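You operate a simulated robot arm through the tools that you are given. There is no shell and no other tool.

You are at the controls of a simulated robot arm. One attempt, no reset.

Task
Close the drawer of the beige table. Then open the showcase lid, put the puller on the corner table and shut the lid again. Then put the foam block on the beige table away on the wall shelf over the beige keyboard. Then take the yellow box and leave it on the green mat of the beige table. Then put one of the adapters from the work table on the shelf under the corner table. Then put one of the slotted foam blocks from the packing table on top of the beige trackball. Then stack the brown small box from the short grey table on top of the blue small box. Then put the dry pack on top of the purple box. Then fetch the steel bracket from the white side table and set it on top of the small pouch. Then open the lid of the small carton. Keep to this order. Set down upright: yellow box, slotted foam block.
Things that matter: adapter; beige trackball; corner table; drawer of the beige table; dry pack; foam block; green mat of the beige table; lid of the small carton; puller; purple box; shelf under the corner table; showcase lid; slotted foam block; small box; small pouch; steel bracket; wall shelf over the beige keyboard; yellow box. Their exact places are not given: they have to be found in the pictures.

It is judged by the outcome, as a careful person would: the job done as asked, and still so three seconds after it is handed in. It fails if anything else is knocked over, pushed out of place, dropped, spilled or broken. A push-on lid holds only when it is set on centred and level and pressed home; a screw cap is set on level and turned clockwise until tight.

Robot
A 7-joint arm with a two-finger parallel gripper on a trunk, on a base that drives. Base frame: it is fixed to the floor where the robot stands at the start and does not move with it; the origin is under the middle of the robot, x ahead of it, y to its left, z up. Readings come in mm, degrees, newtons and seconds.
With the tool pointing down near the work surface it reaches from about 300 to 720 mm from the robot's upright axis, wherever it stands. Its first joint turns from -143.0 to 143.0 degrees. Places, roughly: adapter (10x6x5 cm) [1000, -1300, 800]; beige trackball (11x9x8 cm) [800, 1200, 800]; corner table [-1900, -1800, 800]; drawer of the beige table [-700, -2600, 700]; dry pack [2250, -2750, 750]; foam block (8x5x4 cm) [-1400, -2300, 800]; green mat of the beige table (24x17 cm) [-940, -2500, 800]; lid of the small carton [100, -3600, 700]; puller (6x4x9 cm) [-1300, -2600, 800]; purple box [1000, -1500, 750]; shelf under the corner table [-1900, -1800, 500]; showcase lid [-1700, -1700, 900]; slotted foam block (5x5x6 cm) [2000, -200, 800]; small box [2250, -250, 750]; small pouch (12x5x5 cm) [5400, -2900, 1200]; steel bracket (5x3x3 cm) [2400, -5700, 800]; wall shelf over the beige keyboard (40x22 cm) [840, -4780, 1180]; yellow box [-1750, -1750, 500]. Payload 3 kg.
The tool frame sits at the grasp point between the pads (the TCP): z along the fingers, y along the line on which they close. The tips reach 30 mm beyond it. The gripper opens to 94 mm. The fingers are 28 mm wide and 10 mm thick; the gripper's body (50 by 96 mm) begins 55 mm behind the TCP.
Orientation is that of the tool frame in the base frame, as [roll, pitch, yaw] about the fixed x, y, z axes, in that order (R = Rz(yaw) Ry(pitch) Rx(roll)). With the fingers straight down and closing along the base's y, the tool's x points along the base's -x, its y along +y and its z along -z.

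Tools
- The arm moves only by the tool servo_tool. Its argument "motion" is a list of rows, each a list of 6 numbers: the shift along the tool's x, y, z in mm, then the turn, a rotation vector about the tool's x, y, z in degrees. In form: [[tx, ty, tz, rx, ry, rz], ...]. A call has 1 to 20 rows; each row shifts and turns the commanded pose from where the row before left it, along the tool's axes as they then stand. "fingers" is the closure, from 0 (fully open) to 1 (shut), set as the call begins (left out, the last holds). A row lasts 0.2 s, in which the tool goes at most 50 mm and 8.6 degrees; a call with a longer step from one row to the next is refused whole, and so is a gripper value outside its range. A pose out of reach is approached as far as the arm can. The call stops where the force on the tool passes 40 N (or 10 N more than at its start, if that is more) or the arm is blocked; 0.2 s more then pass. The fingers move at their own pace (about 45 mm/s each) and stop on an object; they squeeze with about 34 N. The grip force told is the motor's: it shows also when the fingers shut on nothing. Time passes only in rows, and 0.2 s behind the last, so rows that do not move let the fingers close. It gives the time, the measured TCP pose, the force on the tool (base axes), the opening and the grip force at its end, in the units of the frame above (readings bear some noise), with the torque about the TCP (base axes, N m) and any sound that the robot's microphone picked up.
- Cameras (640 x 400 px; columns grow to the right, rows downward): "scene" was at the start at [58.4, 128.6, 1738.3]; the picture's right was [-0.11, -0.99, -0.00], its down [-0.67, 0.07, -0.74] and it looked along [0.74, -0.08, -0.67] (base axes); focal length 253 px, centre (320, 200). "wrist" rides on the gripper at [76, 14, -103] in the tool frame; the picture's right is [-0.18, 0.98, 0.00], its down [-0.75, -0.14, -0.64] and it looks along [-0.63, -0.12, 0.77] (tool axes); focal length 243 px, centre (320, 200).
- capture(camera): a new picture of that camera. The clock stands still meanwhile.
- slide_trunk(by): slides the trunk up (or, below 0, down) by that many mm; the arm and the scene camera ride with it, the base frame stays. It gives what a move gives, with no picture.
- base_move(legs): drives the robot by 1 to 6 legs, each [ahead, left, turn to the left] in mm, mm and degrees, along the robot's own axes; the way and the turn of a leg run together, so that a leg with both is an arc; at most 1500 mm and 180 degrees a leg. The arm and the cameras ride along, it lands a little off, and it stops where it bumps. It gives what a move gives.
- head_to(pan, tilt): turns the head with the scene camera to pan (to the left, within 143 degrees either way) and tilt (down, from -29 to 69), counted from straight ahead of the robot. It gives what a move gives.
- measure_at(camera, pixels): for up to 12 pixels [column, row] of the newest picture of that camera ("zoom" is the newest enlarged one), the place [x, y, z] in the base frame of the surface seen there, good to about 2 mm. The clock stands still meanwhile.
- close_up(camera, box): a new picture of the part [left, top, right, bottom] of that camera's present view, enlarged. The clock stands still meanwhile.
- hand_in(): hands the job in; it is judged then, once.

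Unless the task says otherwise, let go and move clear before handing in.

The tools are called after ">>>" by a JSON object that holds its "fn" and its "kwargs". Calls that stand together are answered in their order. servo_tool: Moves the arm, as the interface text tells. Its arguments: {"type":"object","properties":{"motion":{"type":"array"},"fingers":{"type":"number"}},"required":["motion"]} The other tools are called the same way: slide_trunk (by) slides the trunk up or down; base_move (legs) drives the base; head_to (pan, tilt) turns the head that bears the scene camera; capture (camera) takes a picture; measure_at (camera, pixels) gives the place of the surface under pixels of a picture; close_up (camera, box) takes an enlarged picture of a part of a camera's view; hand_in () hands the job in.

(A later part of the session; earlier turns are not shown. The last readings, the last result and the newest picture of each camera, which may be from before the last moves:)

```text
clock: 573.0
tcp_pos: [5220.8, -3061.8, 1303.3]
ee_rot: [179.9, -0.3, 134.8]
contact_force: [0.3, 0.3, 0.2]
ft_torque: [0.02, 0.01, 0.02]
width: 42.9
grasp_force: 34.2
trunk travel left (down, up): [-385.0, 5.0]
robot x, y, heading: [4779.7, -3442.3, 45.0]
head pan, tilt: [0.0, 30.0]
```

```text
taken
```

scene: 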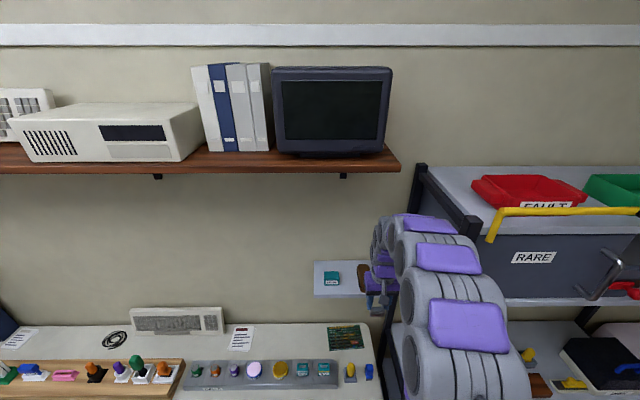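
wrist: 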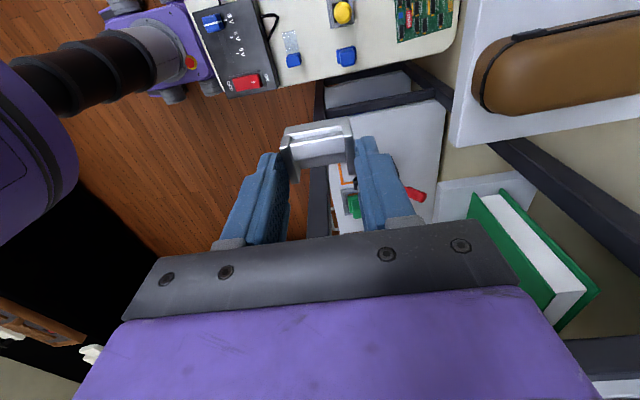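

Now the wrist camera sees the pouch from the side at (560,65). I measure its outline.

>>> {"fn": "measure_at", "kwargs": {"camera": "wrist", "pixels": [[495, 60], [520, 50], [520, 90], [560, 60], [600, 30], [600, 85], [635, 50], [480, 95], [500, 105], [455, 110], [630, 20], [630, 80]]}}

>>> {"fn": "close_up", "kwargs": {"camera": "wrist", "box": [440, 0, 640, 150]}}

```text
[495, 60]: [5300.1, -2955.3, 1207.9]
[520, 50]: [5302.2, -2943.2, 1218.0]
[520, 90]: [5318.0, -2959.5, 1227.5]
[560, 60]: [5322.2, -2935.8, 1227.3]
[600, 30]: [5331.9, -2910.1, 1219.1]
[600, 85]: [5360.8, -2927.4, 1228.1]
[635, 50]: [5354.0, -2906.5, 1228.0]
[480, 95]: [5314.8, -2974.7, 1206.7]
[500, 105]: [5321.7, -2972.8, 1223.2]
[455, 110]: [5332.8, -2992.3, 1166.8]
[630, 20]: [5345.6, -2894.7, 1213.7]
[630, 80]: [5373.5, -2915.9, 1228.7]
```

```text
2.67 times, centred on (540, 75) of wrist
```

zoom: 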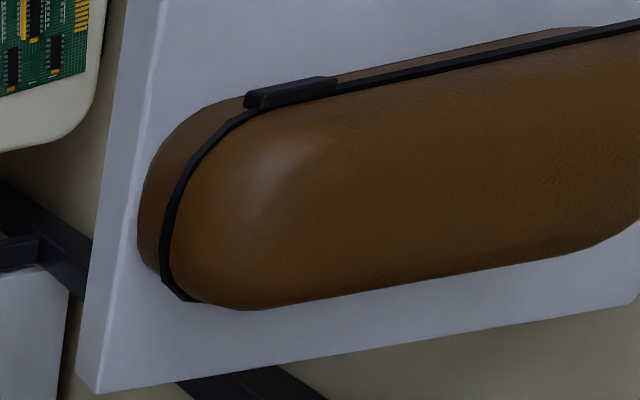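

The target needs ~750 mm reach, so I want to come ~45 mm closer. I check what's under the table edge in front of my base first.

>>> {"fn": "head_to", "kwargs": {"pan": 5, "tilt": 66}}

>>> {"fn": "capture", "kwargs": {"camera": "scene"}}

```text
clock: 574.0
tcp_pos: [5220.0, -3061.4, 1302.0]
ee_rot: [-180.0, -0.3, 135.0]
contact_force: [0.1, -0.2, -1.1]
ft_torque: [-0.01, 0.0, 0.04]
width: 42.8
grasp_force: 34.0
trunk travel left (down, up): [-385.0, 5.0]
robot x, y, heading: [4778.9, -3446.3, 45.0]
head pan, tilt: [5.0, 66.0]
```

```text
taken
```

scene: 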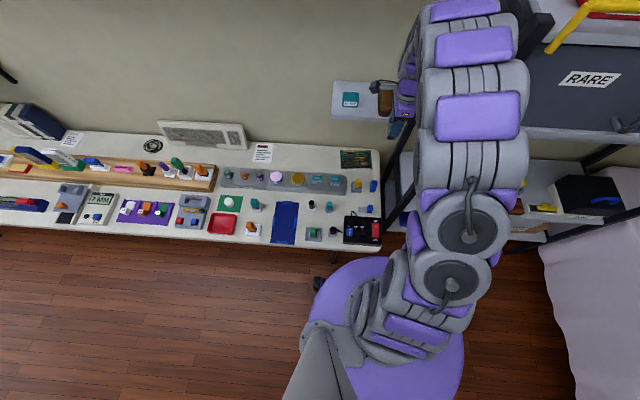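

I measure my castor and the table's front edge here.

>>> {"fn": "measure_at", "kwargs": {"camera": "scene", "pixels": [[318, 283], [340, 243], [250, 240], [385, 260], [150, 236], [330, 262], [395, 240], [405, 150]]}}

```text
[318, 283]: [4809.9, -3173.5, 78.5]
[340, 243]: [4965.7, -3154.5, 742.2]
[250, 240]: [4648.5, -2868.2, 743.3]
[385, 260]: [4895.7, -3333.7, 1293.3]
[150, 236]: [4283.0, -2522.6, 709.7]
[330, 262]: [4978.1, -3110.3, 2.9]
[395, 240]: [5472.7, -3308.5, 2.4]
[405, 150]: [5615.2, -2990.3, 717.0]
```

The floor is free to n≈1320 there, so driving 50 mm ahead is safe.

>>> {"fn": "base_move", "kwargs": {"legs": [[50, 0, 0]]}}

>>> {"fn": "servo_tool", "kwargs": {"motion": [[2.5, 40, 0, 0, 0, 0], [2.5, 40, 0, 0, 0, 0], [0, 20, 0, 0, 0, 0], [0, 0, 0, 0, 0, 0]]}}

>>> {"fn": "capture", "kwargs": {"camera": "wrist"}}

```text
clock: 574.9
tcp_pos: [5255.5, -3025.9, 1301.9]
ee_rot: [-180.0, -0.3, 134.9]
contact_force: [0.7, 0.6, -1.7]
ft_torque: [-0.01, 0.03, 0.03]
width: 42.8
grasp_force: 34.2
trunk travel left (down, up): [-385.0, 5.0]
robot x, y, heading: [4815.5, -3412.0, 45.3]
head pan, tilt: [5.0, 66.0]
```

```text
clock: 575.9
tcp_pos: [5320.9, -2951.8, 1303.5]
ee_rot: [180.0, -0.3, 134.9]
contact_force: [-0.6, -0.3, -0.2]
ft_torque: [0.03, 0.03, 0.01]
width: 42.8
grasp_force: 34.2
trunk travel left (down, up): [-385.0, 5.0]
robot x, y, heading: [4811.8, -3408.4, 45.1]
head pan, tilt: [5.0, 66.0]
```

```text
taken
```

wrist: 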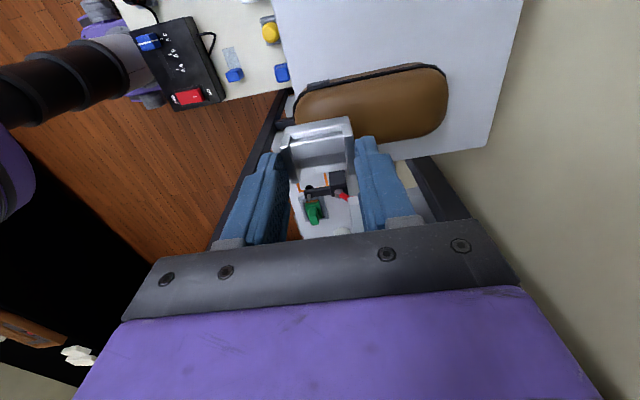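

The pouch lies at (375,103) and my TCP projects to about (320,129). I measure the pouch's cross-section to center accurately.

>>> {"fn": "measure_at", "kwargs": {"camera": "wrist", "pixels": [[370, 82], [370, 90], [370, 100], [370, 110], [370, 120], [370, 130], [370, 138], [340, 100], [340, 120], [340, 135], [420, 100], [310, 110]]}}

```text
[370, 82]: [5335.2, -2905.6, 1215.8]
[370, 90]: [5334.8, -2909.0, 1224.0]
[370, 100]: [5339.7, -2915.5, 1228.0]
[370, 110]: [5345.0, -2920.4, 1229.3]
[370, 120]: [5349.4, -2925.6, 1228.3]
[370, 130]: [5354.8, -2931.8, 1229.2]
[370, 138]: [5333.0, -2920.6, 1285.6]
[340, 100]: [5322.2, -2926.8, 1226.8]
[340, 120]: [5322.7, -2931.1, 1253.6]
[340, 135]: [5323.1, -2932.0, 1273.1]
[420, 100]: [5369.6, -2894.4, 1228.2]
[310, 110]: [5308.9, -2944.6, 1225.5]
```

My TCP is laterally centred on the pouch. I move 25 mm further in and lower slowly.

>>> {"fn": "servo_tool", "kwargs": {"motion": [[0, 25, 0, 0, 0, 0], [0, 0, 5, 0, 0, 0], [0, 0, 5, 0, 0, 0], [0, 0, 0, 0, 0, 0]]}}

>>> {"fn": "capture", "kwargs": {"camera": "wrist"}}

>>> {"fn": "close_up", "kwargs": {"camera": "wrist", "box": [240, 40, 480, 190]}}

```text
clock: 576.9
tcp_pos: [5338.7, -2935.0, 1292.8]
ee_rot: [-180.0, -0.3, 134.9]
contact_force: [-0.2, -0.3, -0.9]
ft_torque: [0.01, -0.01, -0.02]
width: 42.9
grasp_force: 34.2
trunk travel left (down, up): [-385.0, 5.0]
robot x, y, heading: [4811.7, -3410.9, 44.7]
head pan, tilt: [5.0, 66.0]
```

```text
taken
```

wrist: 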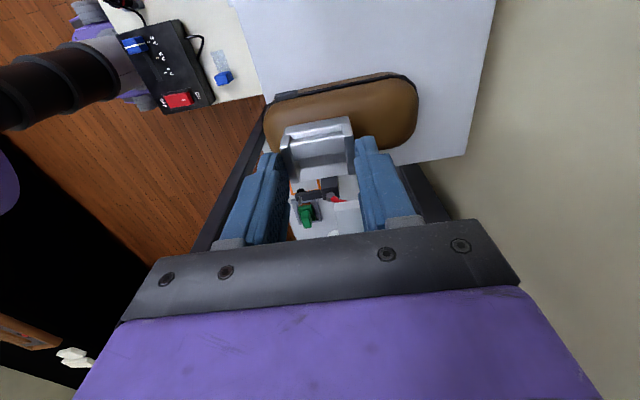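

```text
2.67 times, centred on (360, 115) of wrist
```

zoom: 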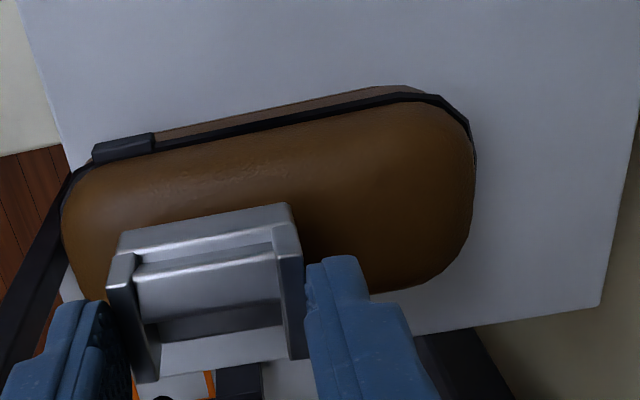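

The bracket is nearly centred; I shift 4 mm left and 8 mm in, then lower to contact.

>>> {"fn": "servo_tool", "kwargs": {"motion": [[4, 8, 0, 0, 0, 0], [0, 0, 3, 0, 0, 0], [0, 0, 2, 0, 0, 0], [0, 0, 0, 0, 0, 0]]}}

>>> {"fn": "capture", "kwargs": {"camera": "wrist"}}

>>> {"fn": "close_up", "kwargs": {"camera": "wrist", "box": [240, 40, 480, 190]}}

```text
clock: 577.9
tcp_pos: [5341.4, -2926.3, 1288.7]
ee_rot: [179.9, -0.3, 134.8]
contact_force: [0.4, 1.9, -0.7]
ft_torque: [0.01, 0.04, 0.04]
width: 43.0
grasp_force: 33.7
trunk travel left (down, up): [-385.0, 5.0]
robot x, y, heading: [4813.3, -3407.3, 44.7]
head pan, tilt: [5.0, 66.0]
```

```text
taken
```

wrist: 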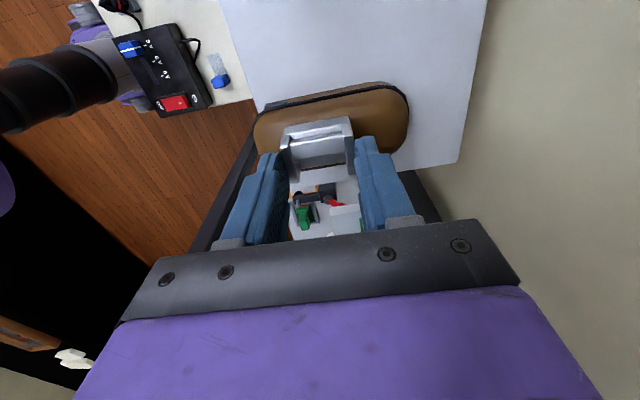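

```text
2.67 times, centred on (360, 115) of wrist
```

zoom: 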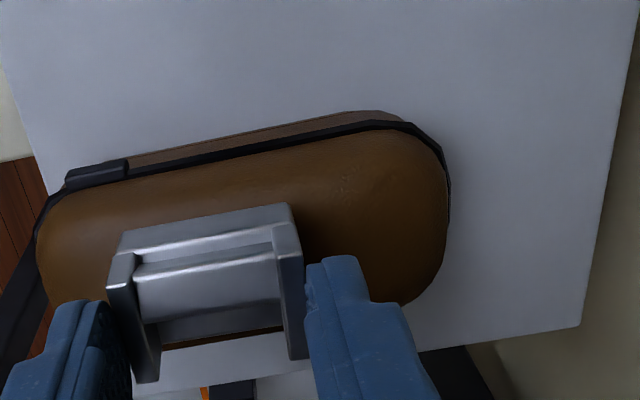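

Centred on the pouch now (brown visible evenly on both sides). I lower to contact.

>>> {"fn": "servo_tool", "kwargs": {"motion": [[0, 0, 2, 0, 0, 0], [0, 0, 1, 0, 0, 0], [0, 0, 1, 0, 0, 0], [0, 0, 0, 0, 0, 0]]}}

>>> {"fn": "servo_tool", "kwargs": {"motion": [[0, 0, 1, 0, 0, 0], [0, 0, 1, 0, 0, 0], [0, 0, 0, 0, 0, 0]]}}

```text
clock: 578.9
tcp_pos: [5341.3, -2926.8, 1285.3]
ee_rot: [179.7, -0.3, 134.9]
contact_force: [2.3, 3.8, 20.6]
ft_torque: [-0.08, -0.25, 0.06]
width: 43.0
grasp_force: 34.4
trunk travel left (down, up): [-385.0, 5.0]
robot x, y, heading: [4812.3, -3409.1, 45.0]
head pan, tilt: [5.0, 66.0]
```

```text
clock: 579.7
tcp_pos: [5340.6, -2926.6, 1282.7]
ee_rot: [179.9, -0.3, 134.8]
contact_force: [3.5, 5.3, 25.7]
ft_torque: [0.08, -0.16, 0.04]
width: 43.1
grasp_force: 34.2
trunk travel left (down, up): [-385.0, 5.0]
robot x, y, heading: [4813.2, -3411.3, 44.6]
head pan, tilt: [5.0, 66.0]
```

Firm contact (26 N). I ease off a millimetre and open gently.

>>> {"fn": "servo_tool", "kwargs": {"motion": [[0, 0, -1, 0, 0, 0], [0, 0, 0, 0, 0, 0]]}}

>>> {"fn": "servo_tool", "kwargs": {"motion": [[0, 0, 0, 0, 0, 0], [0, 0, 0, 0, 0, 0]], "fingers": 0.48}}

>>> {"fn": "capture", "kwargs": {"camera": "wrist"}}

```text
clock: 580.3
tcp_pos: [5340.5, -2927.6, 1283.2]
ee_rot: [-180.0, -0.4, 134.9]
contact_force: [1.8, 2.9, 17.6]
ft_torque: [0.09, -0.12, 0.01]
width: 42.8
grasp_force: 34.4
trunk travel left (down, up): [-385.0, 5.0]
robot x, y, heading: [4815.8, -3407.3, 44.9]
head pan, tilt: [5.0, 66.0]
```

```text
clock: 580.9
tcp_pos: [5341.9, -2926.4, 1282.9]
ee_rot: [179.9, -0.2, 134.8]
contact_force: [0.1, -0.2, 0.1]
ft_torque: [0.01, 0.02, 0.04]
width: 48.9
grasp_force: 0.1
trunk travel left (down, up): [-385.0, 5.0]
robot x, y, heading: [4811.7, -3408.3, 45.0]
head pan, tilt: [5.0, 66.0]
```

```text
taken
```

wrist: 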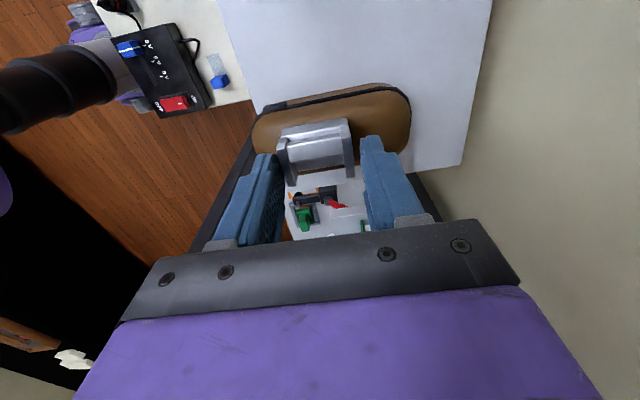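

The bracket stays on the pouch. I raise the tool straight up and look.

>>> {"fn": "servo_tool", "kwargs": {"motion": [[0, 0, 0, 0, 0, 0], [0, 0, -6, 0, 0, 0], [0, 0, -20, 0, 0, 0], [0, 0, -20, 0, 0, 0]], "fingers": 0.4}}

>>> {"fn": "capture", "kwargs": {"camera": "wrist"}}

>>> {"fn": "close_up", "kwargs": {"camera": "wrist", "box": [240, 20, 480, 170]}}

```text
clock: 581.9
tcp_pos: [5342.0, -2926.5, 1328.0]
ee_rot: [179.9, -0.3, 134.9]
contact_force: [1.1, -0.1, -1.1]
ft_torque: [0.01, 0.0, 0.0]
width: 56.6
grasp_force: 0.0
trunk travel left (down, up): [-385.0, 5.0]
robot x, y, heading: [4812.8, -3407.4, 44.6]
head pan, tilt: [5.0, 66.0]
```

```text
taken
```

wrist: 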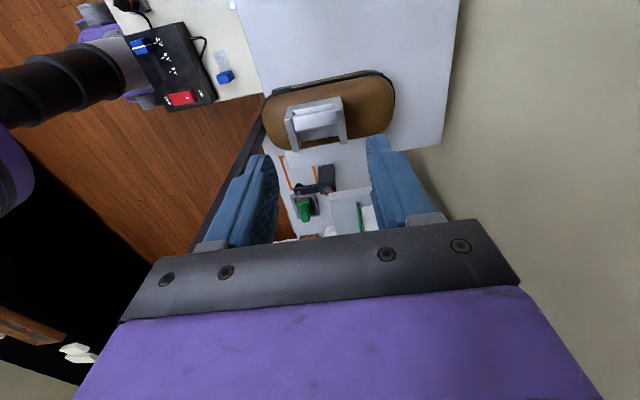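

```text
2.67 times, centred on (360, 95) of wrist
```

zoom: 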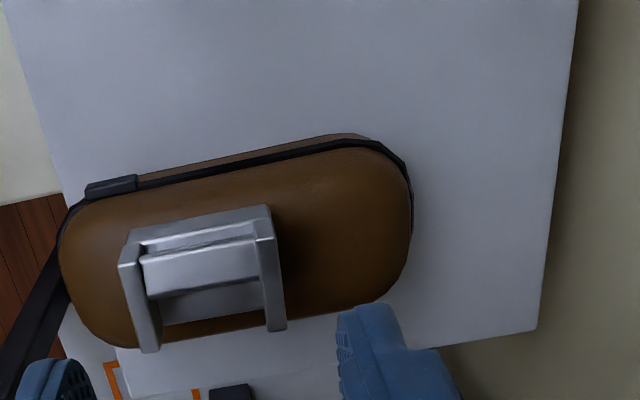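

The bracket rests on the pouch. I check it's level.

>>> {"fn": "measure_at", "kwargs": {"camera": "zoom", "pixels": [[135, 245], [262, 215], [148, 345], [277, 325], [200, 225], [200, 260], [200, 285], [130, 265], [270, 240]]}}

```text
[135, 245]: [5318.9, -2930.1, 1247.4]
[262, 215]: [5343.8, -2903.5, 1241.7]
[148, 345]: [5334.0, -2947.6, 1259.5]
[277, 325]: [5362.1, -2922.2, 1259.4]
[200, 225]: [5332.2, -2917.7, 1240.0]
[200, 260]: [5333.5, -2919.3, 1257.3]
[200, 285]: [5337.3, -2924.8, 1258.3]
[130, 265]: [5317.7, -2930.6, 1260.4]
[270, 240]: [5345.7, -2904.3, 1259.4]
```

Level at z≈1260: the bracket is stable. Last job: the small carton's lid near (100,-3600). I retract, lower the trunk and drive back.

>>> {"fn": "servo_tool", "kwargs": {"motion": [[0, -40, 0, 0, 0, 0], [0, -40, 0, 0, 0, 0], [0, -40, 0, 0, 0, 0], [0, -40, 0, 0, 0, 0], [0, -40, 0, 0, 0, 0], [0, -40, 0, 0, 0, 0], [0, -40, 0, 0, 0, 0]]}}

>>> {"fn": "base_move", "kwargs": {"legs": [[-450, 0, 0.2]]}}

>>> {"fn": "servo_tool", "kwargs": {"motion": [[0, 0, 0, 0, 0, -8.5], [0, 0, 0, 0, 0, -8.5], [0, 0, 0, 0, 0, -8.5], [0, 0, 0, 0, 0, -8.5], [0, 0, 0, 0, 0, -8.5], [0, 0, 0, 0, 0, -8.5], [0, 0, 0, 0, 0, -8.5], [0, 0, 0, 0, 0, -8.5], [0, 0, 0, 0, 0, -8.5], [0, 0, 0, 0, 0, -8.5], [0, 0, 0, 0, 0, -5]], "fingers": 0}}

>>> {"fn": "slide_trunk", "kwargs": {"by": -210}}

>>> {"fn": "base_move", "kwargs": {"legs": [[0, 1500, 0], [0, 1500, 0], [0, 80, 0], [-1500, 0, 0], [-620, 0, 0], [0, 0, 179.5]]}}

>>> {"fn": "head_to", "kwargs": {"pan": 0, "tilt": 40}}

>>> {"fn": "capture", "kwargs": {"camera": "scene"}}

```text
clock: 583.5
tcp_pos: [5142.0, -3126.9, 1328.5]
ee_rot: [179.8, -0.3, 134.9]
contact_force: [0.4, 0.3, 0.3]
ft_torque: [-0.02, 0.0, 0.01]
width: 56.6
grasp_force: 0.0
trunk travel left (down, up): [-385.0, 5.0]
robot x, y, heading: [4816.1, -3409.1, 44.9]
head pan, tilt: [5.0, 66.0]
```

```text
clock: 586.2
tcp_pos: [4825.0, -3439.0, 1327.1]
ee_rot: [179.9, -0.4, 135.3]
contact_force: [-0.3, -0.1, 0.2]
ft_torque: [0.03, -0.02, 0.0]
width: 56.3
grasp_force: 0.0
trunk travel left (down, up): [-385.0, 5.0]
robot x, y, heading: [4499.6, -3724.0, 45.1]
head pan, tilt: [5.0, 66.0]
```

```text
clock: 588.6
tcp_pos: [4825.3, -3439.4, 1327.1]
ee_rot: [179.8, 0.1, -134.6]
contact_force: [0.4, -0.7, 0.0]
ft_torque: [0.0, 0.02, 0.0]
width: 94.2
grasp_force: 0.1
trunk travel left (down, up): [-385.0, 5.0]
robot x, y, heading: [4497.0, -3722.7, 45.4]
head pan, tilt: [5.0, 66.0]
```

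```text
clock: 590.9
tcp_pos: [4824.8, -3440.3, 1118.7]
ee_rot: [179.7, 0.0, -134.6]
contact_force: [0.6, -0.5, -0.2]
ft_torque: [-0.02, -0.01, 0.0]
width: 94.0
grasp_force: 0.0
trunk travel left (down, up): [-175.0, 215.0]
robot x, y, heading: [4498.9, -3725.8, 45.1]
head pan, tilt: [5.0, 66.0]
```

```text
clock: 623.3
tcp_pos: [502.2, -3367.0, 1117.6]
ee_rot: [179.5, 0.1, 43.1]
contact_force: [-0.1, -0.5, 0.4]
ft_torque: [0.0, 0.03, 0.06]
width: 94.0
grasp_force: 0.0
trunk travel left (down, up): [-175.0, 215.0]
robot x, y, heading: [842.5, -3093.7, -136.7]
head pan, tilt: [5.0, 66.0]
```

```text
clock: 624.2
tcp_pos: [504.4, -3367.1, 1117.9]
ee_rot: [179.7, 0.3, 43.2]
contact_force: [-0.9, 0.6, 0.6]
ft_torque: [-0.01, -0.02, 0.01]
width: 93.8
grasp_force: 0.0
trunk travel left (down, up): [-175.0, 215.0]
robot x, y, heading: [838.7, -3093.6, -136.9]
head pan, tilt: [0.0, 40.0]
```

```text
taken
```

scene: 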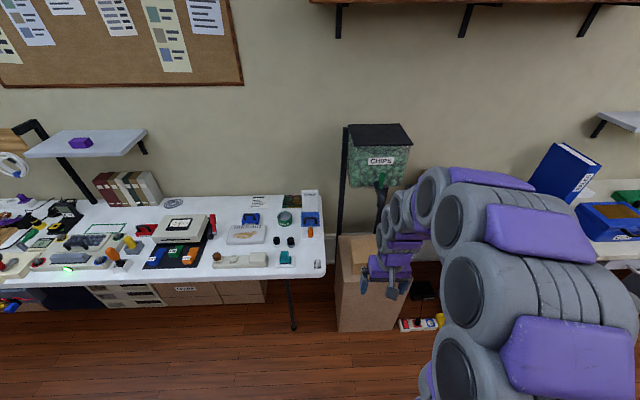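

The carton stands on the pedestal behind my gripper near (370,245). I swing the arm right to see it.

>>> {"fn": "servo_tool", "kwargs": {"motion": [[0, -45, 0, 0, 0, -1.7], [0, -45, 0, 0, 0, 0], [0, -45, 0, 0, 0, 0], [0, -45, 0, 0, 0, 0], [0, -45, 0, 0, 0, 0], [0, -45, 0, 0, 0, 0]]}}

>>> {"fn": "base_move", "kwargs": {"legs": [[200, 0, 1.8]]}}

>>> {"fn": "head_to", "kwargs": {"pan": 0, "tilt": 48}}

>>> {"fn": "capture", "kwargs": {"camera": "scene"}}

```text
clock: 625.6
tcp_pos: [312.5, -3173.0, 1114.3]
ee_rot: [179.5, 0.1, 44.9]
contact_force: [0.9, -1.0, 0.5]
ft_torque: [0.0, -0.02, 0.0]
width: 94.0
grasp_force: 0.1
trunk travel left (down, up): [-175.0, 215.0]
robot x, y, heading: [839.2, -3095.5, -137.0]
head pan, tilt: [0.0, 40.0]
```

```text
clock: 627.2
tcp_pos: [170.1, -3329.1, 1114.9]
ee_rot: [179.5, 0.2, 46.7]
contact_force: [-0.5, -0.2, -0.2]
ft_torque: [-0.01, 0.04, -0.02]
width: 93.9
grasp_force: 0.1
trunk travel left (down, up): [-175.0, 215.0]
robot x, y, heading: [697.7, -3232.1, -135.0]
head pan, tilt: [0.0, 40.0]
```

```text
clock: 627.9
tcp_pos: [173.5, -3328.6, 1115.2]
ee_rot: [179.6, 0.2, 46.8]
contact_force: [-0.6, 1.2, -0.3]
ft_torque: [-0.01, -0.03, 0.0]
width: 94.0
grasp_force: 0.0
trunk travel left (down, up): [-175.0, 215.0]
robot x, y, heading: [699.0, -3230.2, -134.8]
head pan, tilt: [0.0, 48.0]
```

```text
taken
```

scene: 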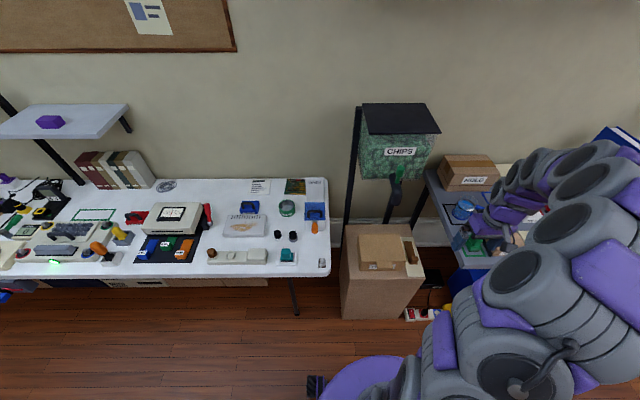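

The small carton with its flap lid is at (382,252) on the pedestal. I zoom in and measure.

>>> {"fn": "close_up", "kwargs": {"camera": "scene", "box": [335, 215, 435, 285]}}

>>> {"fn": "measure_at", "kwargs": {"camera": "zoom", "pixels": [[160, 110], [400, 110], [140, 245], [410, 260], [260, 180], [230, 255], [360, 275], [470, 150], [530, 150], [330, 310], [150, 280], [420, 300]]}}

```text
5.71 times, centred on (385, 250) of scene
```

zoom: 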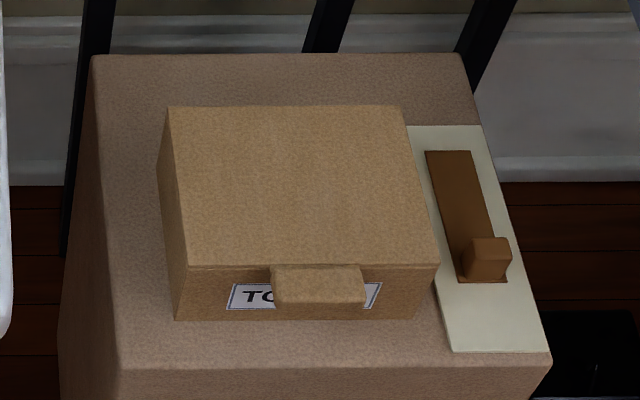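

```text
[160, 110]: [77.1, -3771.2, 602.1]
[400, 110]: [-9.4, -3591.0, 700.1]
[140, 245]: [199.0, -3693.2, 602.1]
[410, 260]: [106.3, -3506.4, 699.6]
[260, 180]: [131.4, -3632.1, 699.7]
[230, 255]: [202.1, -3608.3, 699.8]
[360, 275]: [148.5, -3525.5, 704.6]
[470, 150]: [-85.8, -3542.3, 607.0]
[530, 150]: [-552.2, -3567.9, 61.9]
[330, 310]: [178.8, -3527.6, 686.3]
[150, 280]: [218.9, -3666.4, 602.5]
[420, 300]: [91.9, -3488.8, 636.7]
```

The carton's lid is at z=700 with a front tab; hinge at the rear (n≈-2550). The CHIPS dispenser hangs above, so I measure it for clearance.

>>> {"fn": "close_up", "kwargs": {"camera": "scene", "box": [335, 95, 455, 275]}}

>>> {"fn": "measure_at", "kwargs": {"camera": "scene", "pixels": [[365, 175], [430, 165], [395, 180], [397, 205], [392, 200], [400, 178], [365, 135], [435, 133], [365, 108], [420, 108], [395, 190], [350, 200]]}}

```text
2.22 times, centred on (395, 185) of scene
```

zoom: 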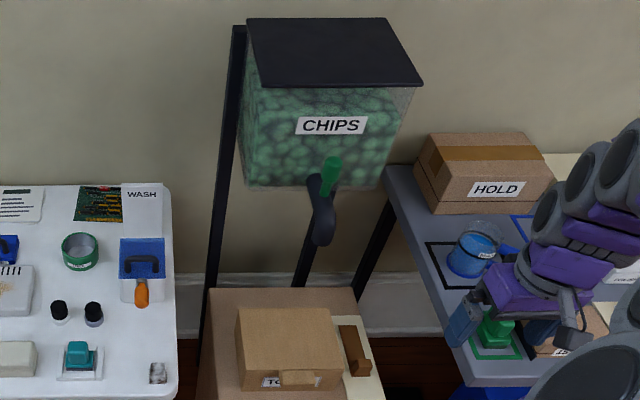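

```text
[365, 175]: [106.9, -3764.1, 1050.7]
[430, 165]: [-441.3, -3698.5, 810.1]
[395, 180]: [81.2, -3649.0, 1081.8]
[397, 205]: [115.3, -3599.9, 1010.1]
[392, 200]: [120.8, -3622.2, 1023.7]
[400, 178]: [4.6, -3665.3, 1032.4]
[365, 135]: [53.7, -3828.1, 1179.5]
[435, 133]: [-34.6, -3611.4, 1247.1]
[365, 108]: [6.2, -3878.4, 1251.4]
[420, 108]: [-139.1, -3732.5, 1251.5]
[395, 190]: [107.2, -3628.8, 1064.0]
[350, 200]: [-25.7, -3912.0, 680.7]
```

The chute tip is at n≈-2460, z≈1000 above the carton, so I'll work with a nearly horizontal tool from the front, pinching the tab's sides. I measure the neighbouring grey table edge and tab more precisely.

>>> {"fn": "close_up", "kwargs": {"camera": "scene", "box": [360, 245, 420, 285]}}

>>> {"fn": "measure_at", "kwargs": {"camera": "zoom", "pixels": [[60, 170], [170, 175], [60, 240], [170, 240], [120, 190], [120, 230], [75, 245], [165, 250], [30, 200], [230, 200], [120, 260], [10, 165]]}}

>>> {"fn": "measure_at", "kwargs": {"camera": "scene", "pixels": [[463, 268], [440, 215], [430, 185], [490, 255], [455, 235], [410, 300], [345, 300]]}}

```text
10.00 times, centred on (390, 265) of scene
```

zoom: 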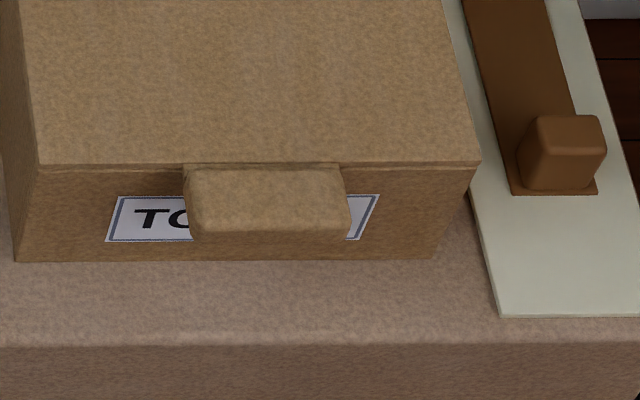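

```text
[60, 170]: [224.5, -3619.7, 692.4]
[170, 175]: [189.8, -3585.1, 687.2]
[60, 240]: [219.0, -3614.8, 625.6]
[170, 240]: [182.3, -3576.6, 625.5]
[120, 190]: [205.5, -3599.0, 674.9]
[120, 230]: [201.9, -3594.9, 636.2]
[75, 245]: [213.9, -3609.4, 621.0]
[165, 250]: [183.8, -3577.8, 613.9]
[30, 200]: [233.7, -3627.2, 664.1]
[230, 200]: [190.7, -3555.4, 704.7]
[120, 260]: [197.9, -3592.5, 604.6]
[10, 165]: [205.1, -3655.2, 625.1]
```

```text
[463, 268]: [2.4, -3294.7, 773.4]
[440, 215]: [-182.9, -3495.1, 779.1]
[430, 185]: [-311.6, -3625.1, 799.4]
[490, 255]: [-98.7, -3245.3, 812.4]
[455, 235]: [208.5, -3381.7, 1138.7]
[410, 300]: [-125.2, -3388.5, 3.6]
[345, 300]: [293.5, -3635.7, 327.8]
```

Tab: u −2661..−2594, z 690–705, front at n≈−2372; carton front face n≈−2400. I align the base with it, bring the tool in front and tilt it ~70° forward.

>>> {"fn": "base_move", "kwargs": {"legs": [[0, -150, -0.3]]}}

>>> {"fn": "servo_tool", "kwargs": {"motion": [[0, 40, 30, 0, 0, 1.5], [0, 40, 30, 0, 0, 0], [0, 40, 30, 0, 0, 0], [0, 40, 30, 0, 0, 0], [0, 40, 30, 0, 0, 0], [0, 40, 30, 0, 0, 0], [0, 40, 30, 0, 0, 0], [0, 20, 30, 0, 0, 0]]}}

>>> {"fn": "servo_tool", "kwargs": {"motion": [[0, 0, 8, 0, -8.5, 0], [0, 0, 8, 0, -8.5, 0], [0, 0, 8, 0, -8.5, 0], [0, 0, 0, 0, -8.5, 0], [0, 0, 0, 0, -8.5, 0], [0, 0, 0, 0, -8.5, 0], [0, 0, 0, 0, -8.5, 0], [0, 0, 0, 0, -8.5, 0]]}}

>>> {"fn": "capture", "kwargs": {"camera": "wrist"}}

```text
clock: 629.2
tcp_pos: [77.2, -3232.2, 1118.9]
ee_rot: [-179.7, 0.1, 46.6]
contact_force: [0.0, 0.2, -0.1]
ft_torque: [-0.01, 0.0, -0.01]
width: 94.0
grasp_force: 0.0
trunk travel left (down, up): [-175.0, 215.0]
robot x, y, heading: [592.1, -3129.0, -135.3]
head pan, tilt: [0.0, 48.0]
```

```text
clock: 631.0
tcp_pos: [270.3, -3419.6, 877.3]
ee_rot: [178.5, 0.2, 44.7]
contact_force: [-0.3, 0.3, 0.0]
ft_torque: [-0.05, -0.07, -0.02]
width: 94.0
grasp_force: 0.0
trunk travel left (down, up): [-175.0, 215.0]
robot x, y, heading: [588.4, -3124.1, -135.2]
head pan, tilt: [0.0, 48.0]
```

```text
clock: 632.8
tcp_pos: [215.1, -3499.2, 888.2]
ee_rot: [176.7, 68.3, 42.1]
contact_force: [-0.7, 0.0, 0.8]
ft_torque: [-0.01, -0.01, 0.02]
width: 94.0
grasp_force: 0.1
out of reach, approached as far as the arm can: row 4, 5, 6, 7
trunk travel left (down, up): [-175.0, 215.0]
robot x, y, heading: [589.8, -3125.6, -135.3]
head pan, tilt: [0.0, 48.0]
```

```text
taken
```

wrist: 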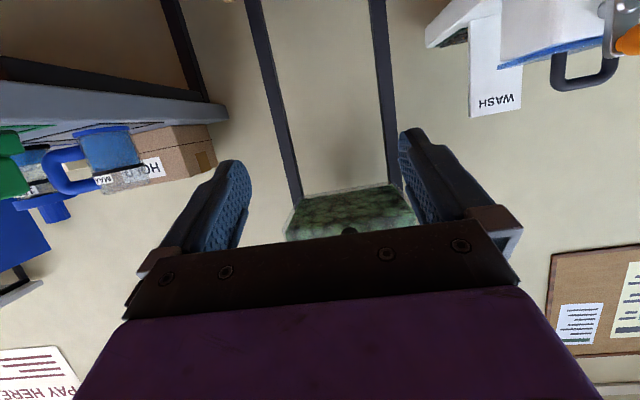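

The tilt pushed the TCP forward a bit (n≈-2322, z=888). I back the base 50 mm, then lower to tab height and square the tool.

>>> {"fn": "base_move", "kwargs": {"legs": [[-60, 0, 0.2]]}}

>>> {"fn": "servo_tool", "kwargs": {"motion": [[35, 0, 14, 0, 0, 0], [35, 0, 14, 0, 0, 0], [35, 0, 14, 0, 0, 0], [35, 0, 14, 0, 0, 0], [33, 0, 13, 0, 0, 0]]}}

>>> {"fn": "capture", "kwargs": {"camera": "wrist"}}

```text
clock: 633.8
tcp_pos: [269.5, -3469.2, 889.2]
ee_rot: [178.5, 68.2, 44.1]
contact_force: [1.5, -0.4, 0.8]
ft_torque: [0.01, 0.04, -0.04]
width: 94.1
grasp_force: 0.2
trunk travel left (down, up): [-175.0, 215.0]
robot x, y, heading: [635.6, -3079.4, -134.8]
head pan, tilt: [0.0, 48.0]
```

```text
clock: 635.0
tcp_pos: [268.3, -3466.5, 701.9]
ee_rot: [177.9, 68.3, 43.4]
contact_force: [-0.1, 0.4, -0.2]
ft_torque: [-0.03, 0.0, 0.02]
width: 94.1
grasp_force: 0.1
trunk travel left (down, up): [-175.0, 215.0]
robot x, y, heading: [631.9, -3084.4, -135.1]
head pan, tilt: [0.0, 48.0]
```

```text
taken
```

wrist: 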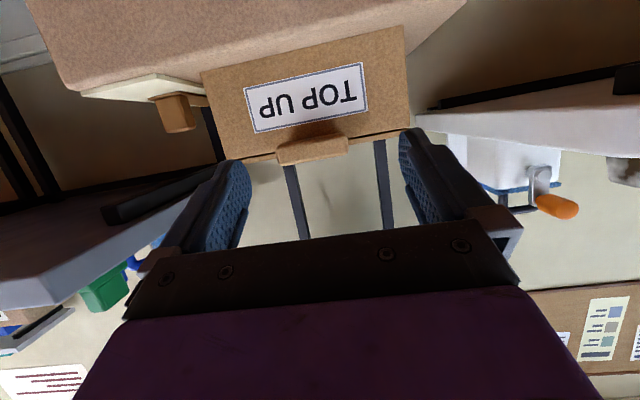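

The tab is visible at (312,148). I measure its corners.

>>> {"fn": "close_up", "kwargs": {"camera": "wrist", "box": [250, 110, 380, 190]}}

>>> {"fn": "measure_at", "kwargs": {"camera": "wrist", "pixels": [[282, 152], [344, 141], [284, 160], [345, 150], [312, 146], [313, 156], [290, 147], [340, 136], [265, 157], [370, 138], [300, 130]]}}

```text
4.92 times, centred on (315, 150) of wrist
```

zoom: 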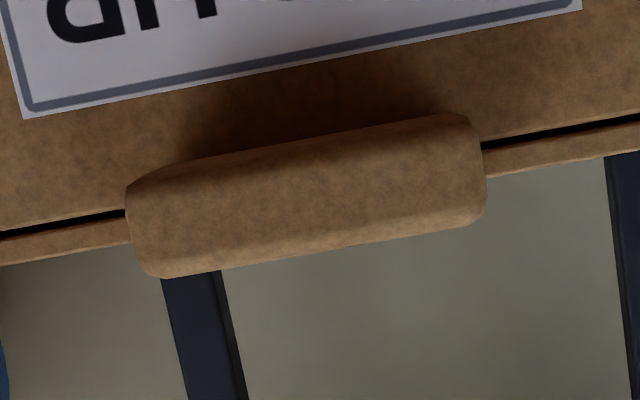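

```text
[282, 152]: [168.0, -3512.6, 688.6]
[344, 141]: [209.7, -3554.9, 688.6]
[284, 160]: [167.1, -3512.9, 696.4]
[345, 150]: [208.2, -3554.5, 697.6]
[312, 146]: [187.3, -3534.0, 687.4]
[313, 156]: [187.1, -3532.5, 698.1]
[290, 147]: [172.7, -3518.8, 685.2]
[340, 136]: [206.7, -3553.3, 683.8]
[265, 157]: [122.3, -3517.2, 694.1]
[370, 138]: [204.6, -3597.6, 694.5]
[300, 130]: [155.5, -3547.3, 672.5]
```

Tab: u −2666..−2599, z 682–705, front face n=−2366. I square the tool, align laterally, drive 60 mm ahead, then look again.

>>> {"fn": "servo_tool", "kwargs": {"motion": [[0, -9, 0, 0.6, 0, -0.6], [0, 0, 0, 0, 0, 0]]}}

>>> {"fn": "base_move", "kwargs": {"legs": [[55, 0, 0]]}}

>>> {"fn": "capture", "kwargs": {"camera": "wrist"}}

>>> {"fn": "measure_at", "kwargs": {"camera": "wrist", "pixels": [[320, 140], [280, 148], [360, 130], [300, 150]]}}

```text
clock: 635.6
tcp_pos: [267.1, -3464.4, 701.7]
ee_rot: [-179.2, 68.3, 45.8]
contact_force: [0.8, 0.2, -0.3]
ft_torque: [0.03, 0.01, -0.03]
width: 93.8
grasp_force: 0.1
trunk travel left (down, up): [-175.0, 215.0]
robot x, y, heading: [635.6, -3089.2, -134.8]
head pan, tilt: [0.0, 48.0]
```

```text
clock: 636.6
tcp_pos: [226.7, -3502.6, 701.7]
ee_rot: [-179.5, 68.2, 45.5]
contact_force: [0.0, 0.7, -0.2]
ft_torque: [0.0, 0.0, -0.02]
width: 93.9
grasp_force: 0.2
trunk travel left (down, up): [-175.0, 215.0]
robot x, y, heading: [597.0, -3126.3, -135.0]
head pan, tilt: [0.0, 48.0]
```

```text
taken
```

wrist: 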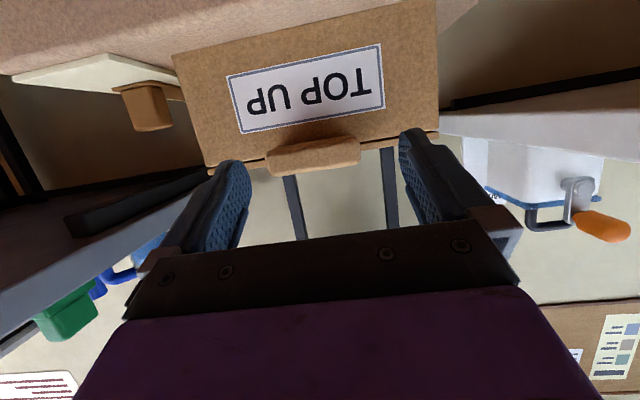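

```text
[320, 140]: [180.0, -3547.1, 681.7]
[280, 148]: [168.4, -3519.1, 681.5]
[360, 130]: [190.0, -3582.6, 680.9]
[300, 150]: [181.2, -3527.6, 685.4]
```

The tab is centred within ~5 mm. I move forward 48 mm with that correction.

>>> {"fn": "servo_tool", "kwargs": {"motion": [[-6, -1.7, 14.9, 0, 0, 0], [-6, -1.7, 14.9, 0, 0, 0], [-6, -1.7, 14.9, 0, 0, 0], [0, 0, 0, 0, 0, 0]]}}

>>> {"fn": "capture", "kwargs": {"camera": "wrist"}}

```text
clock: 637.6
tcp_pos: [188.7, -3531.6, 703.2]
ee_rot: [-179.7, 68.3, 45.4]
contact_force: [-0.3, 0.9, 0.6]
ft_torque: [0.02, -0.01, 0.01]
width: 93.9
grasp_force: 0.1
trunk travel left (down, up): [-175.0, 215.0]
robot x, y, heading: [598.2, -3125.7, -135.0]
head pan, tilt: [0.0, 48.0]
```

```text
taken
```

wrist: 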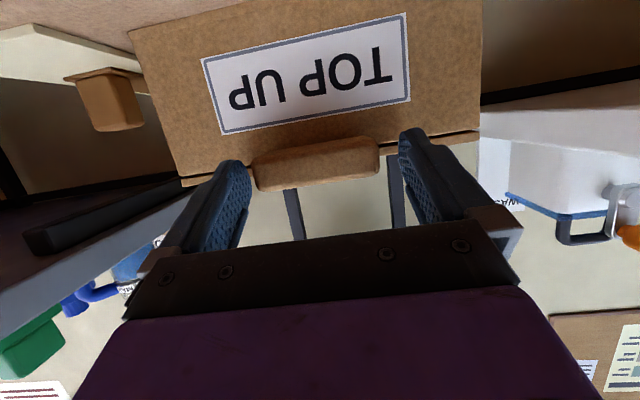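

The tab lies between the fingertips, matching the predicted position. I close on it.

>>> {"fn": "servo_tool", "kwargs": {"motion": [[0, 0, 0, 0, 0, 0], [0, 0, 0, 0, 0, 0], [0, 0, 0, 0, 0, 0], [0, 0, 0, 0, 0, 0]], "fingers": 1}}

>>> {"fn": "capture", "kwargs": {"camera": "wrist"}}

```text
clock: 638.6
tcp_pos: [187.3, -3530.4, 702.4]
ee_rot: [-179.9, 68.4, 45.3]
contact_force: [-6.1, 4.8, 0.1]
ft_torque: [0.49, 0.31, 0.48]
width: 70.0
grasp_force: 45.2
trunk travel left (down, up): [-175.0, 215.0]
robot x, y, heading: [599.6, -3122.7, -134.8]
head pan, tilt: [0.0, 48.0]
```

```text
taken
```

wrist: 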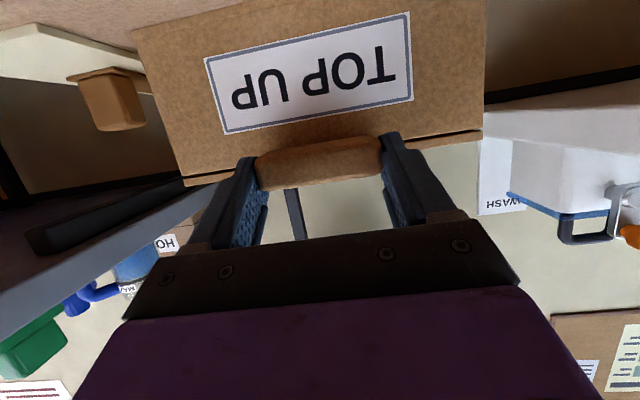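

The tab is gripped (70 mm). I lift it gently by ~15 mm along the hinge arc and feel the force.

>>> {"fn": "servo_tool", "kwargs": {"motion": [[-4.6, 0, -1.7, 0, 0, 0], [-4.6, 0, -1.7, 0, 0, 0], [-4.7, 0, -1.5, 0, 0, 0], [0, 0, 0, 0, 0, 0]]}}

>>> {"fn": "capture", "kwargs": {"camera": "wrist"}}

```text
clock: 639.6
tcp_pos: [187.8, -3531.3, 716.8]
ee_rot: [-180.0, 68.3, 45.1]
contact_force: [-14.1, 4.3, -8.2]
ft_torque: [1.38, -0.61, 0.91]
width: 69.8
grasp_force: 44.3
trunk travel left (down, up): [-175.0, 215.0]
robot x, y, heading: [595.7, -3125.1, -135.0]
head pan, tilt: [0.0, 48.0]
```

```text
taken
```

wrist: 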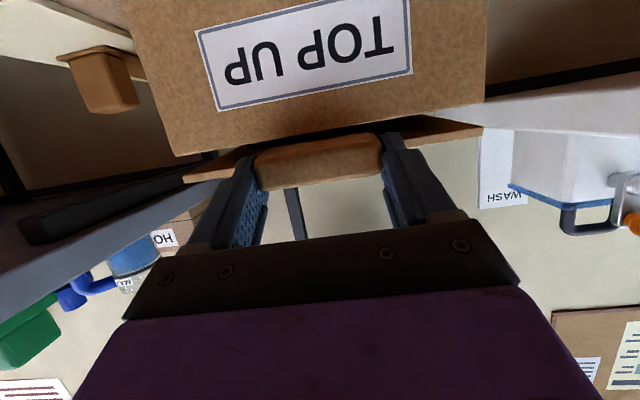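

The lid is lifting at its front edge. I check that the carton body itself stays put by measuring its front face.

>>> {"fn": "measure_at", "kwargs": {"camera": "wrist", "pixels": [[180, 145], [150, 60], [440, 80], [470, 100], [300, 120], [200, 178], [460, 130], [300, 60]]}}

```text
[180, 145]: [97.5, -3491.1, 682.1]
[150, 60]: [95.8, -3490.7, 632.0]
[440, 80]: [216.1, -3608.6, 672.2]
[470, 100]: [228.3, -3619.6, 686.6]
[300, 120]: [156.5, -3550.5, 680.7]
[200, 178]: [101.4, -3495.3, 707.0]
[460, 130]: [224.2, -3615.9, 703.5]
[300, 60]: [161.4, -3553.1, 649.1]
```

The carton body hasn't moved. I continue along the arc to about 40°, easing the side force.

>>> {"fn": "servo_tool", "kwargs": {"motion": [[-7.5, -1.5, -1.65, 0, 0, 0], [-7.5, -1, -1.65, 0, 0.5, 0], [-9.6, 0, -1.1, 0, 1, 0], [-9.6, 0, -1.1, 0, 1, 0], [-9.6, 0, -1.1, 0, 1, 0]]}}

>>> {"fn": "capture", "kwargs": {"camera": "wrist"}}

```text
clock: 640.8
tcp_pos: [181.3, -3538.3, 761.5]
ee_rot: [-179.8, 64.8, 45.3]
contact_force: [7.9, 10.4, -2.7]
ft_torque: [1.11, -0.74, 1.82]
width: 69.8
grasp_force: 45.0
trunk travel left (down, up): [-175.0, 215.0]
robot x, y, heading: [598.5, -3123.8, -135.0]
head pan, tilt: [0.0, 48.0]
```

```text
taken
```

wrist: 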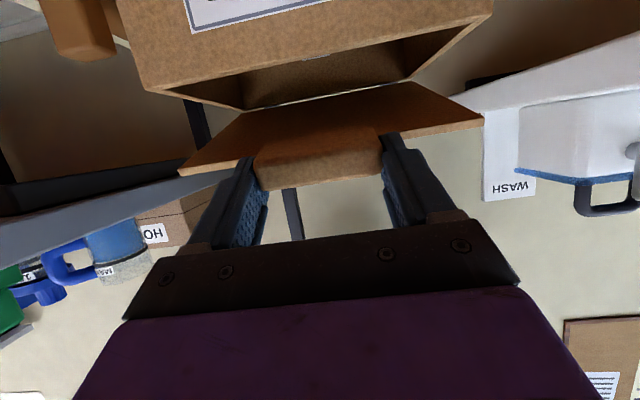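

About 20° open; body steady. I keep following the arc to ~40°.

>>> {"fn": "servo_tool", "kwargs": {"motion": [[-9, 0, -0.8, 0, 1, 0], [-9, 0, -0.8, 0, 1, 0], [-9, 0, -0.8, 0, 1, 0], [-9.2, 0, 0.7, 0, 1, 0], [-9.2, 0, 0.7, 0, 1, 0], [-9.2, 0, 0.7, 0, 1, 0]]}}

>>> {"fn": "capture", "kwargs": {"camera": "wrist"}}

```text
clock: 642.2
tcp_pos: [162.0, -3555.7, 808.4]
ee_rot: [-179.6, 58.9, 45.4]
contact_force: [16.3, 11.6, 3.1]
ft_torque: [1.52, -0.88, 0.87]
width: 69.8
grasp_force: 45.2
trunk travel left (down, up): [-175.0, 215.0]
robot x, y, heading: [597.6, -3120.2, -135.1]
head pan, tilt: [0.0, 48.0]
```

```text
taken
```

wrist: 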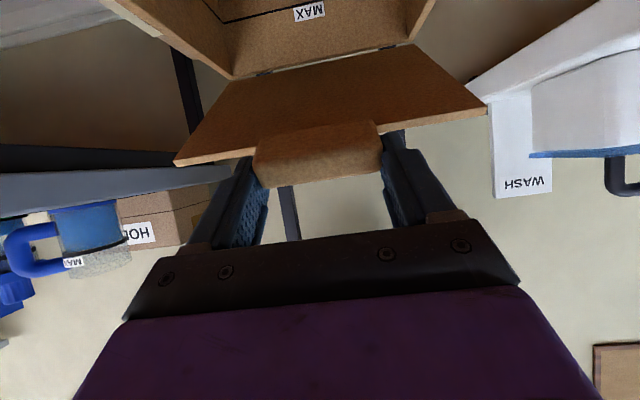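

I measure the hinge line (visible at (265,72)–(395,50)) to refine the arc.

>>> {"fn": "measure_at", "kwargs": {"camera": "wrist", "pixels": [[265, 73], [400, 48], [240, 78], [190, 160], [470, 105], [320, 120], [330, 80], [260, 60], [310, 170]]}}

```text
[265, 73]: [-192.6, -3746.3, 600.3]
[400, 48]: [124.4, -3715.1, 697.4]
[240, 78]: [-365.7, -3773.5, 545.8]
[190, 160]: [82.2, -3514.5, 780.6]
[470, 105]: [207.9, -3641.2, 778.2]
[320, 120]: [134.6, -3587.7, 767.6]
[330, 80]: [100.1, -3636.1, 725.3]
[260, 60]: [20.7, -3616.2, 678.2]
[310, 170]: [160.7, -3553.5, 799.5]
```

Refined: hinge at n≈−2540, z≈697, tab radius ≈157 mm; the lid is at ~38°. I continue to 60° on the corrected arc.

>>> {"fn": "servo_tool", "kwargs": {"motion": [[-10.1, 0, 2.6, 0, 0, 0], [-10.1, 0, 2.6, 0, 0, 0], [-10.1, 0, 2.6, 0, 0, 0], [-8.3, 0, 3.7, 0, 0, 0], [-8.3, 0, 3.7, 0, 0, 0], [-8.3, 0, 3.7, 0, 0, 0]]}}

>>> {"fn": "capture", "kwargs": {"camera": "wrist"}}

```text
clock: 642.8
tcp_pos: [156.2, -3561.6, 822.6]
ee_rot: [-179.7, 58.9, 45.4]
contact_force: [21.3, 12.7, 22.1]
ft_torque: [0.36, 0.46, -0.84]
width: 69.5
grasp_force: 45.1
trunk travel left (down, up): [-175.0, 215.0]
robot x, y, heading: [597.6, -3122.6, -134.8]
head pan, tilt: [0.0, 48.0]
stopped in row 2: the force on the tool passed its limit at 46 N (the readings are from after the stop); the commanded pose is now the measured one
```

```text
taken
```

wrist: 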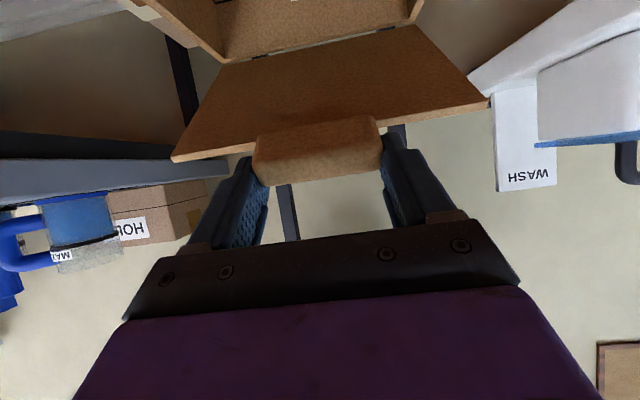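

The force is radial (outward), so my radius is a bit short. I move out ~4 mm to relieve and measure the lid angle.

>>> {"fn": "servo_tool", "kwargs": {"motion": [[-0.8, 0, -4, 0, 0, 0], [0, 0, 0, 0, 0, 0]]}}

>>> {"fn": "capture", "kwargs": {"camera": "wrist"}}

>>> {"fn": "measure_at", "kwargs": {"camera": "wrist", "pixels": [[395, 33], [255, 58], [190, 148], [470, 100], [320, 60], [320, 100], [310, 150], [265, 180], [375, 168], [250, 100]]}}

```text
clock: 643.4
tcp_pos: [155.7, -3561.8, 823.7]
ee_rot: [-179.7, 58.7, 45.4]
contact_force: [5.7, -2.2, 5.6]
ft_torque: [0.11, 0.63, -0.09]
width: 69.6
grasp_force: 45.2
trunk travel left (down, up): [-175.0, 215.0]
robot x, y, heading: [595.0, -3122.9, -135.0]
head pan, tilt: [0.0, 48.0]
```

```text
taken
```

wrist: 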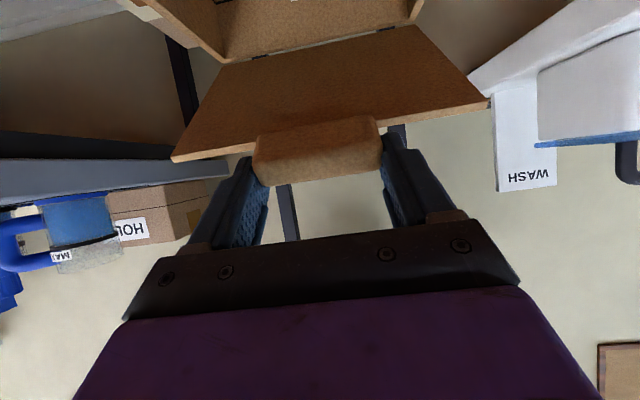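

```text
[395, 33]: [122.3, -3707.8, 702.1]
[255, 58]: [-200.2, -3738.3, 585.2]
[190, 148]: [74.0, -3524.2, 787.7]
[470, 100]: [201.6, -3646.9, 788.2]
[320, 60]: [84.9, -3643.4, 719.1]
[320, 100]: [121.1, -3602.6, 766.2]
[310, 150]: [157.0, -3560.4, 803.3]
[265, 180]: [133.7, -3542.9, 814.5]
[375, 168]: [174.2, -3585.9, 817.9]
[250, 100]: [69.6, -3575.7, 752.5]
```

The lid is at ~41° (hinge n≈−2541, z≈697). With constant tool tilt the TCP should circle about (−2524,710) at 162 mm; I follow that to ~57°.

>>> {"fn": "servo_tool", "kwargs": {"motion": [[-7.4, 0, 2.2, 0, 0, 0], [-7.4, 0, 2.2, 0, 0, 0], [-6.6, 0, 2.5, 0, 0, 0], [-6.6, 0, 2.5, 0, 0, 0], [-6.4, 0, 3.2, 0, 0, 0], [-6.4, 0, 3.2, 0, 0, 0]]}}

>>> {"fn": "capture", "kwargs": {"camera": "wrist"}}

```text
clock: 644.8
tcp_pos: [133.2, -3585.9, 854.6]
ee_rot: [-179.6, 59.0, 45.4]
contact_force: [25.6, 10.3, 23.7]
ft_torque: [0.29, -1.65, 1.71]
width: 70.0
grasp_force: 45.2
trunk travel left (down, up): [-175.0, 215.0]
robot x, y, heading: [597.5, -3122.7, -134.8]
head pan, tilt: [0.0, 48.0]
```

```text
taken
```

wrist: 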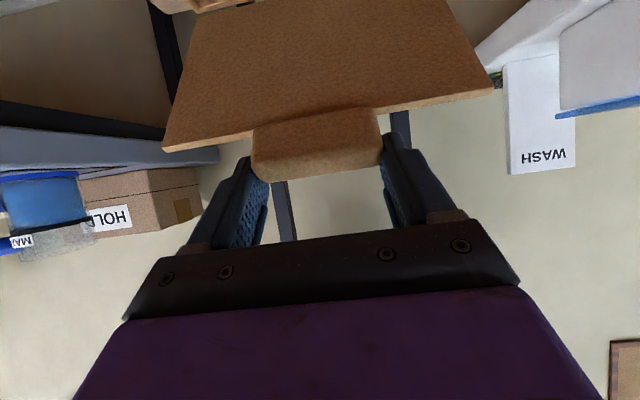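

Again radial load (35 N). I relieve 4–5 mm outward and continue with a slightly growing radius.

>>> {"fn": "servo_tool", "kwargs": {"motion": [[-2.2, 0, -4, 0, 0, 0], [0, 0, 0, 0, 0, 0]]}}

>>> {"fn": "servo_tool", "kwargs": {"motion": [[-6.8, 0, 2.6, 0, 0, 0], [-6.8, 0, 2.6, 0, 0, 0], [-6.4, 0, 3.2, 0, 0, 0], [-6.4, 0, 3.2, 0, 0, 0]]}}

>>> {"fn": "capture", "kwargs": {"camera": "wrist"}}

```text
clock: 645.4
tcp_pos: [131.9, -3586.7, 853.5]
ee_rot: [-179.7, 58.7, 45.4]
contact_force: [12.6, -7.6, 1.8]
ft_torque: [-1.16, -1.28, 1.05]
width: 69.8
grasp_force: 45.2
trunk travel left (down, up): [-175.0, 215.0]
robot x, y, heading: [596.1, -3125.7, -135.2]
head pan, tilt: [0.0, 48.0]
```

```text
clock: 646.4
tcp_pos: [115.4, -3603.6, 870.0]
ee_rot: [-179.7, 58.5, 45.4]
contact_force: [11.9, -10.1, -13.6]
ft_torque: [0.69, -1.08, 0.99]
width: 69.5
grasp_force: 45.3
trunk travel left (down, up): [-175.0, 215.0]
robot x, y, heading: [595.9, -3125.3, -135.0]
head pan, tilt: [0.0, 48.0]
```

```text
taken
```

wrist: 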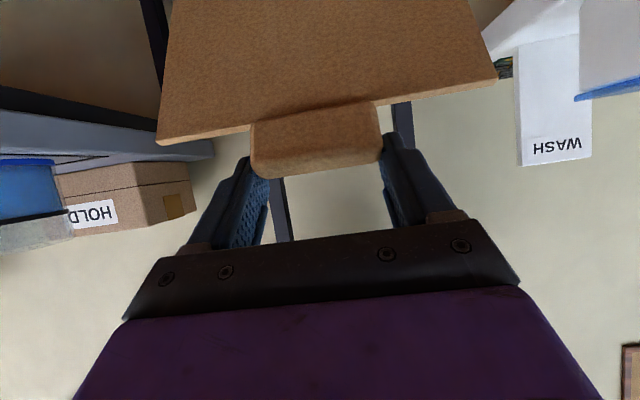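

Forces are moderate now. I measure the lid's angle.

>>> {"fn": "measure_at", "kwargs": {"camera": "wrist", "pixels": [[320, 20], [320, 90], [180, 125], [470, 75], [250, 50], [400, 50], [310, 140], [270, 170], [375, 158]]}}

```text
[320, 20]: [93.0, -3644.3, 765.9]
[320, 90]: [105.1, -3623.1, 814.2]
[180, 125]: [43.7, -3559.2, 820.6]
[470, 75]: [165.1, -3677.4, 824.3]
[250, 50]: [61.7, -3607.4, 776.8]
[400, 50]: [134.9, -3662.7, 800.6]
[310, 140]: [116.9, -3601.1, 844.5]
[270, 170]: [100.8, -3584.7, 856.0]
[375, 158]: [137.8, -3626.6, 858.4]
```

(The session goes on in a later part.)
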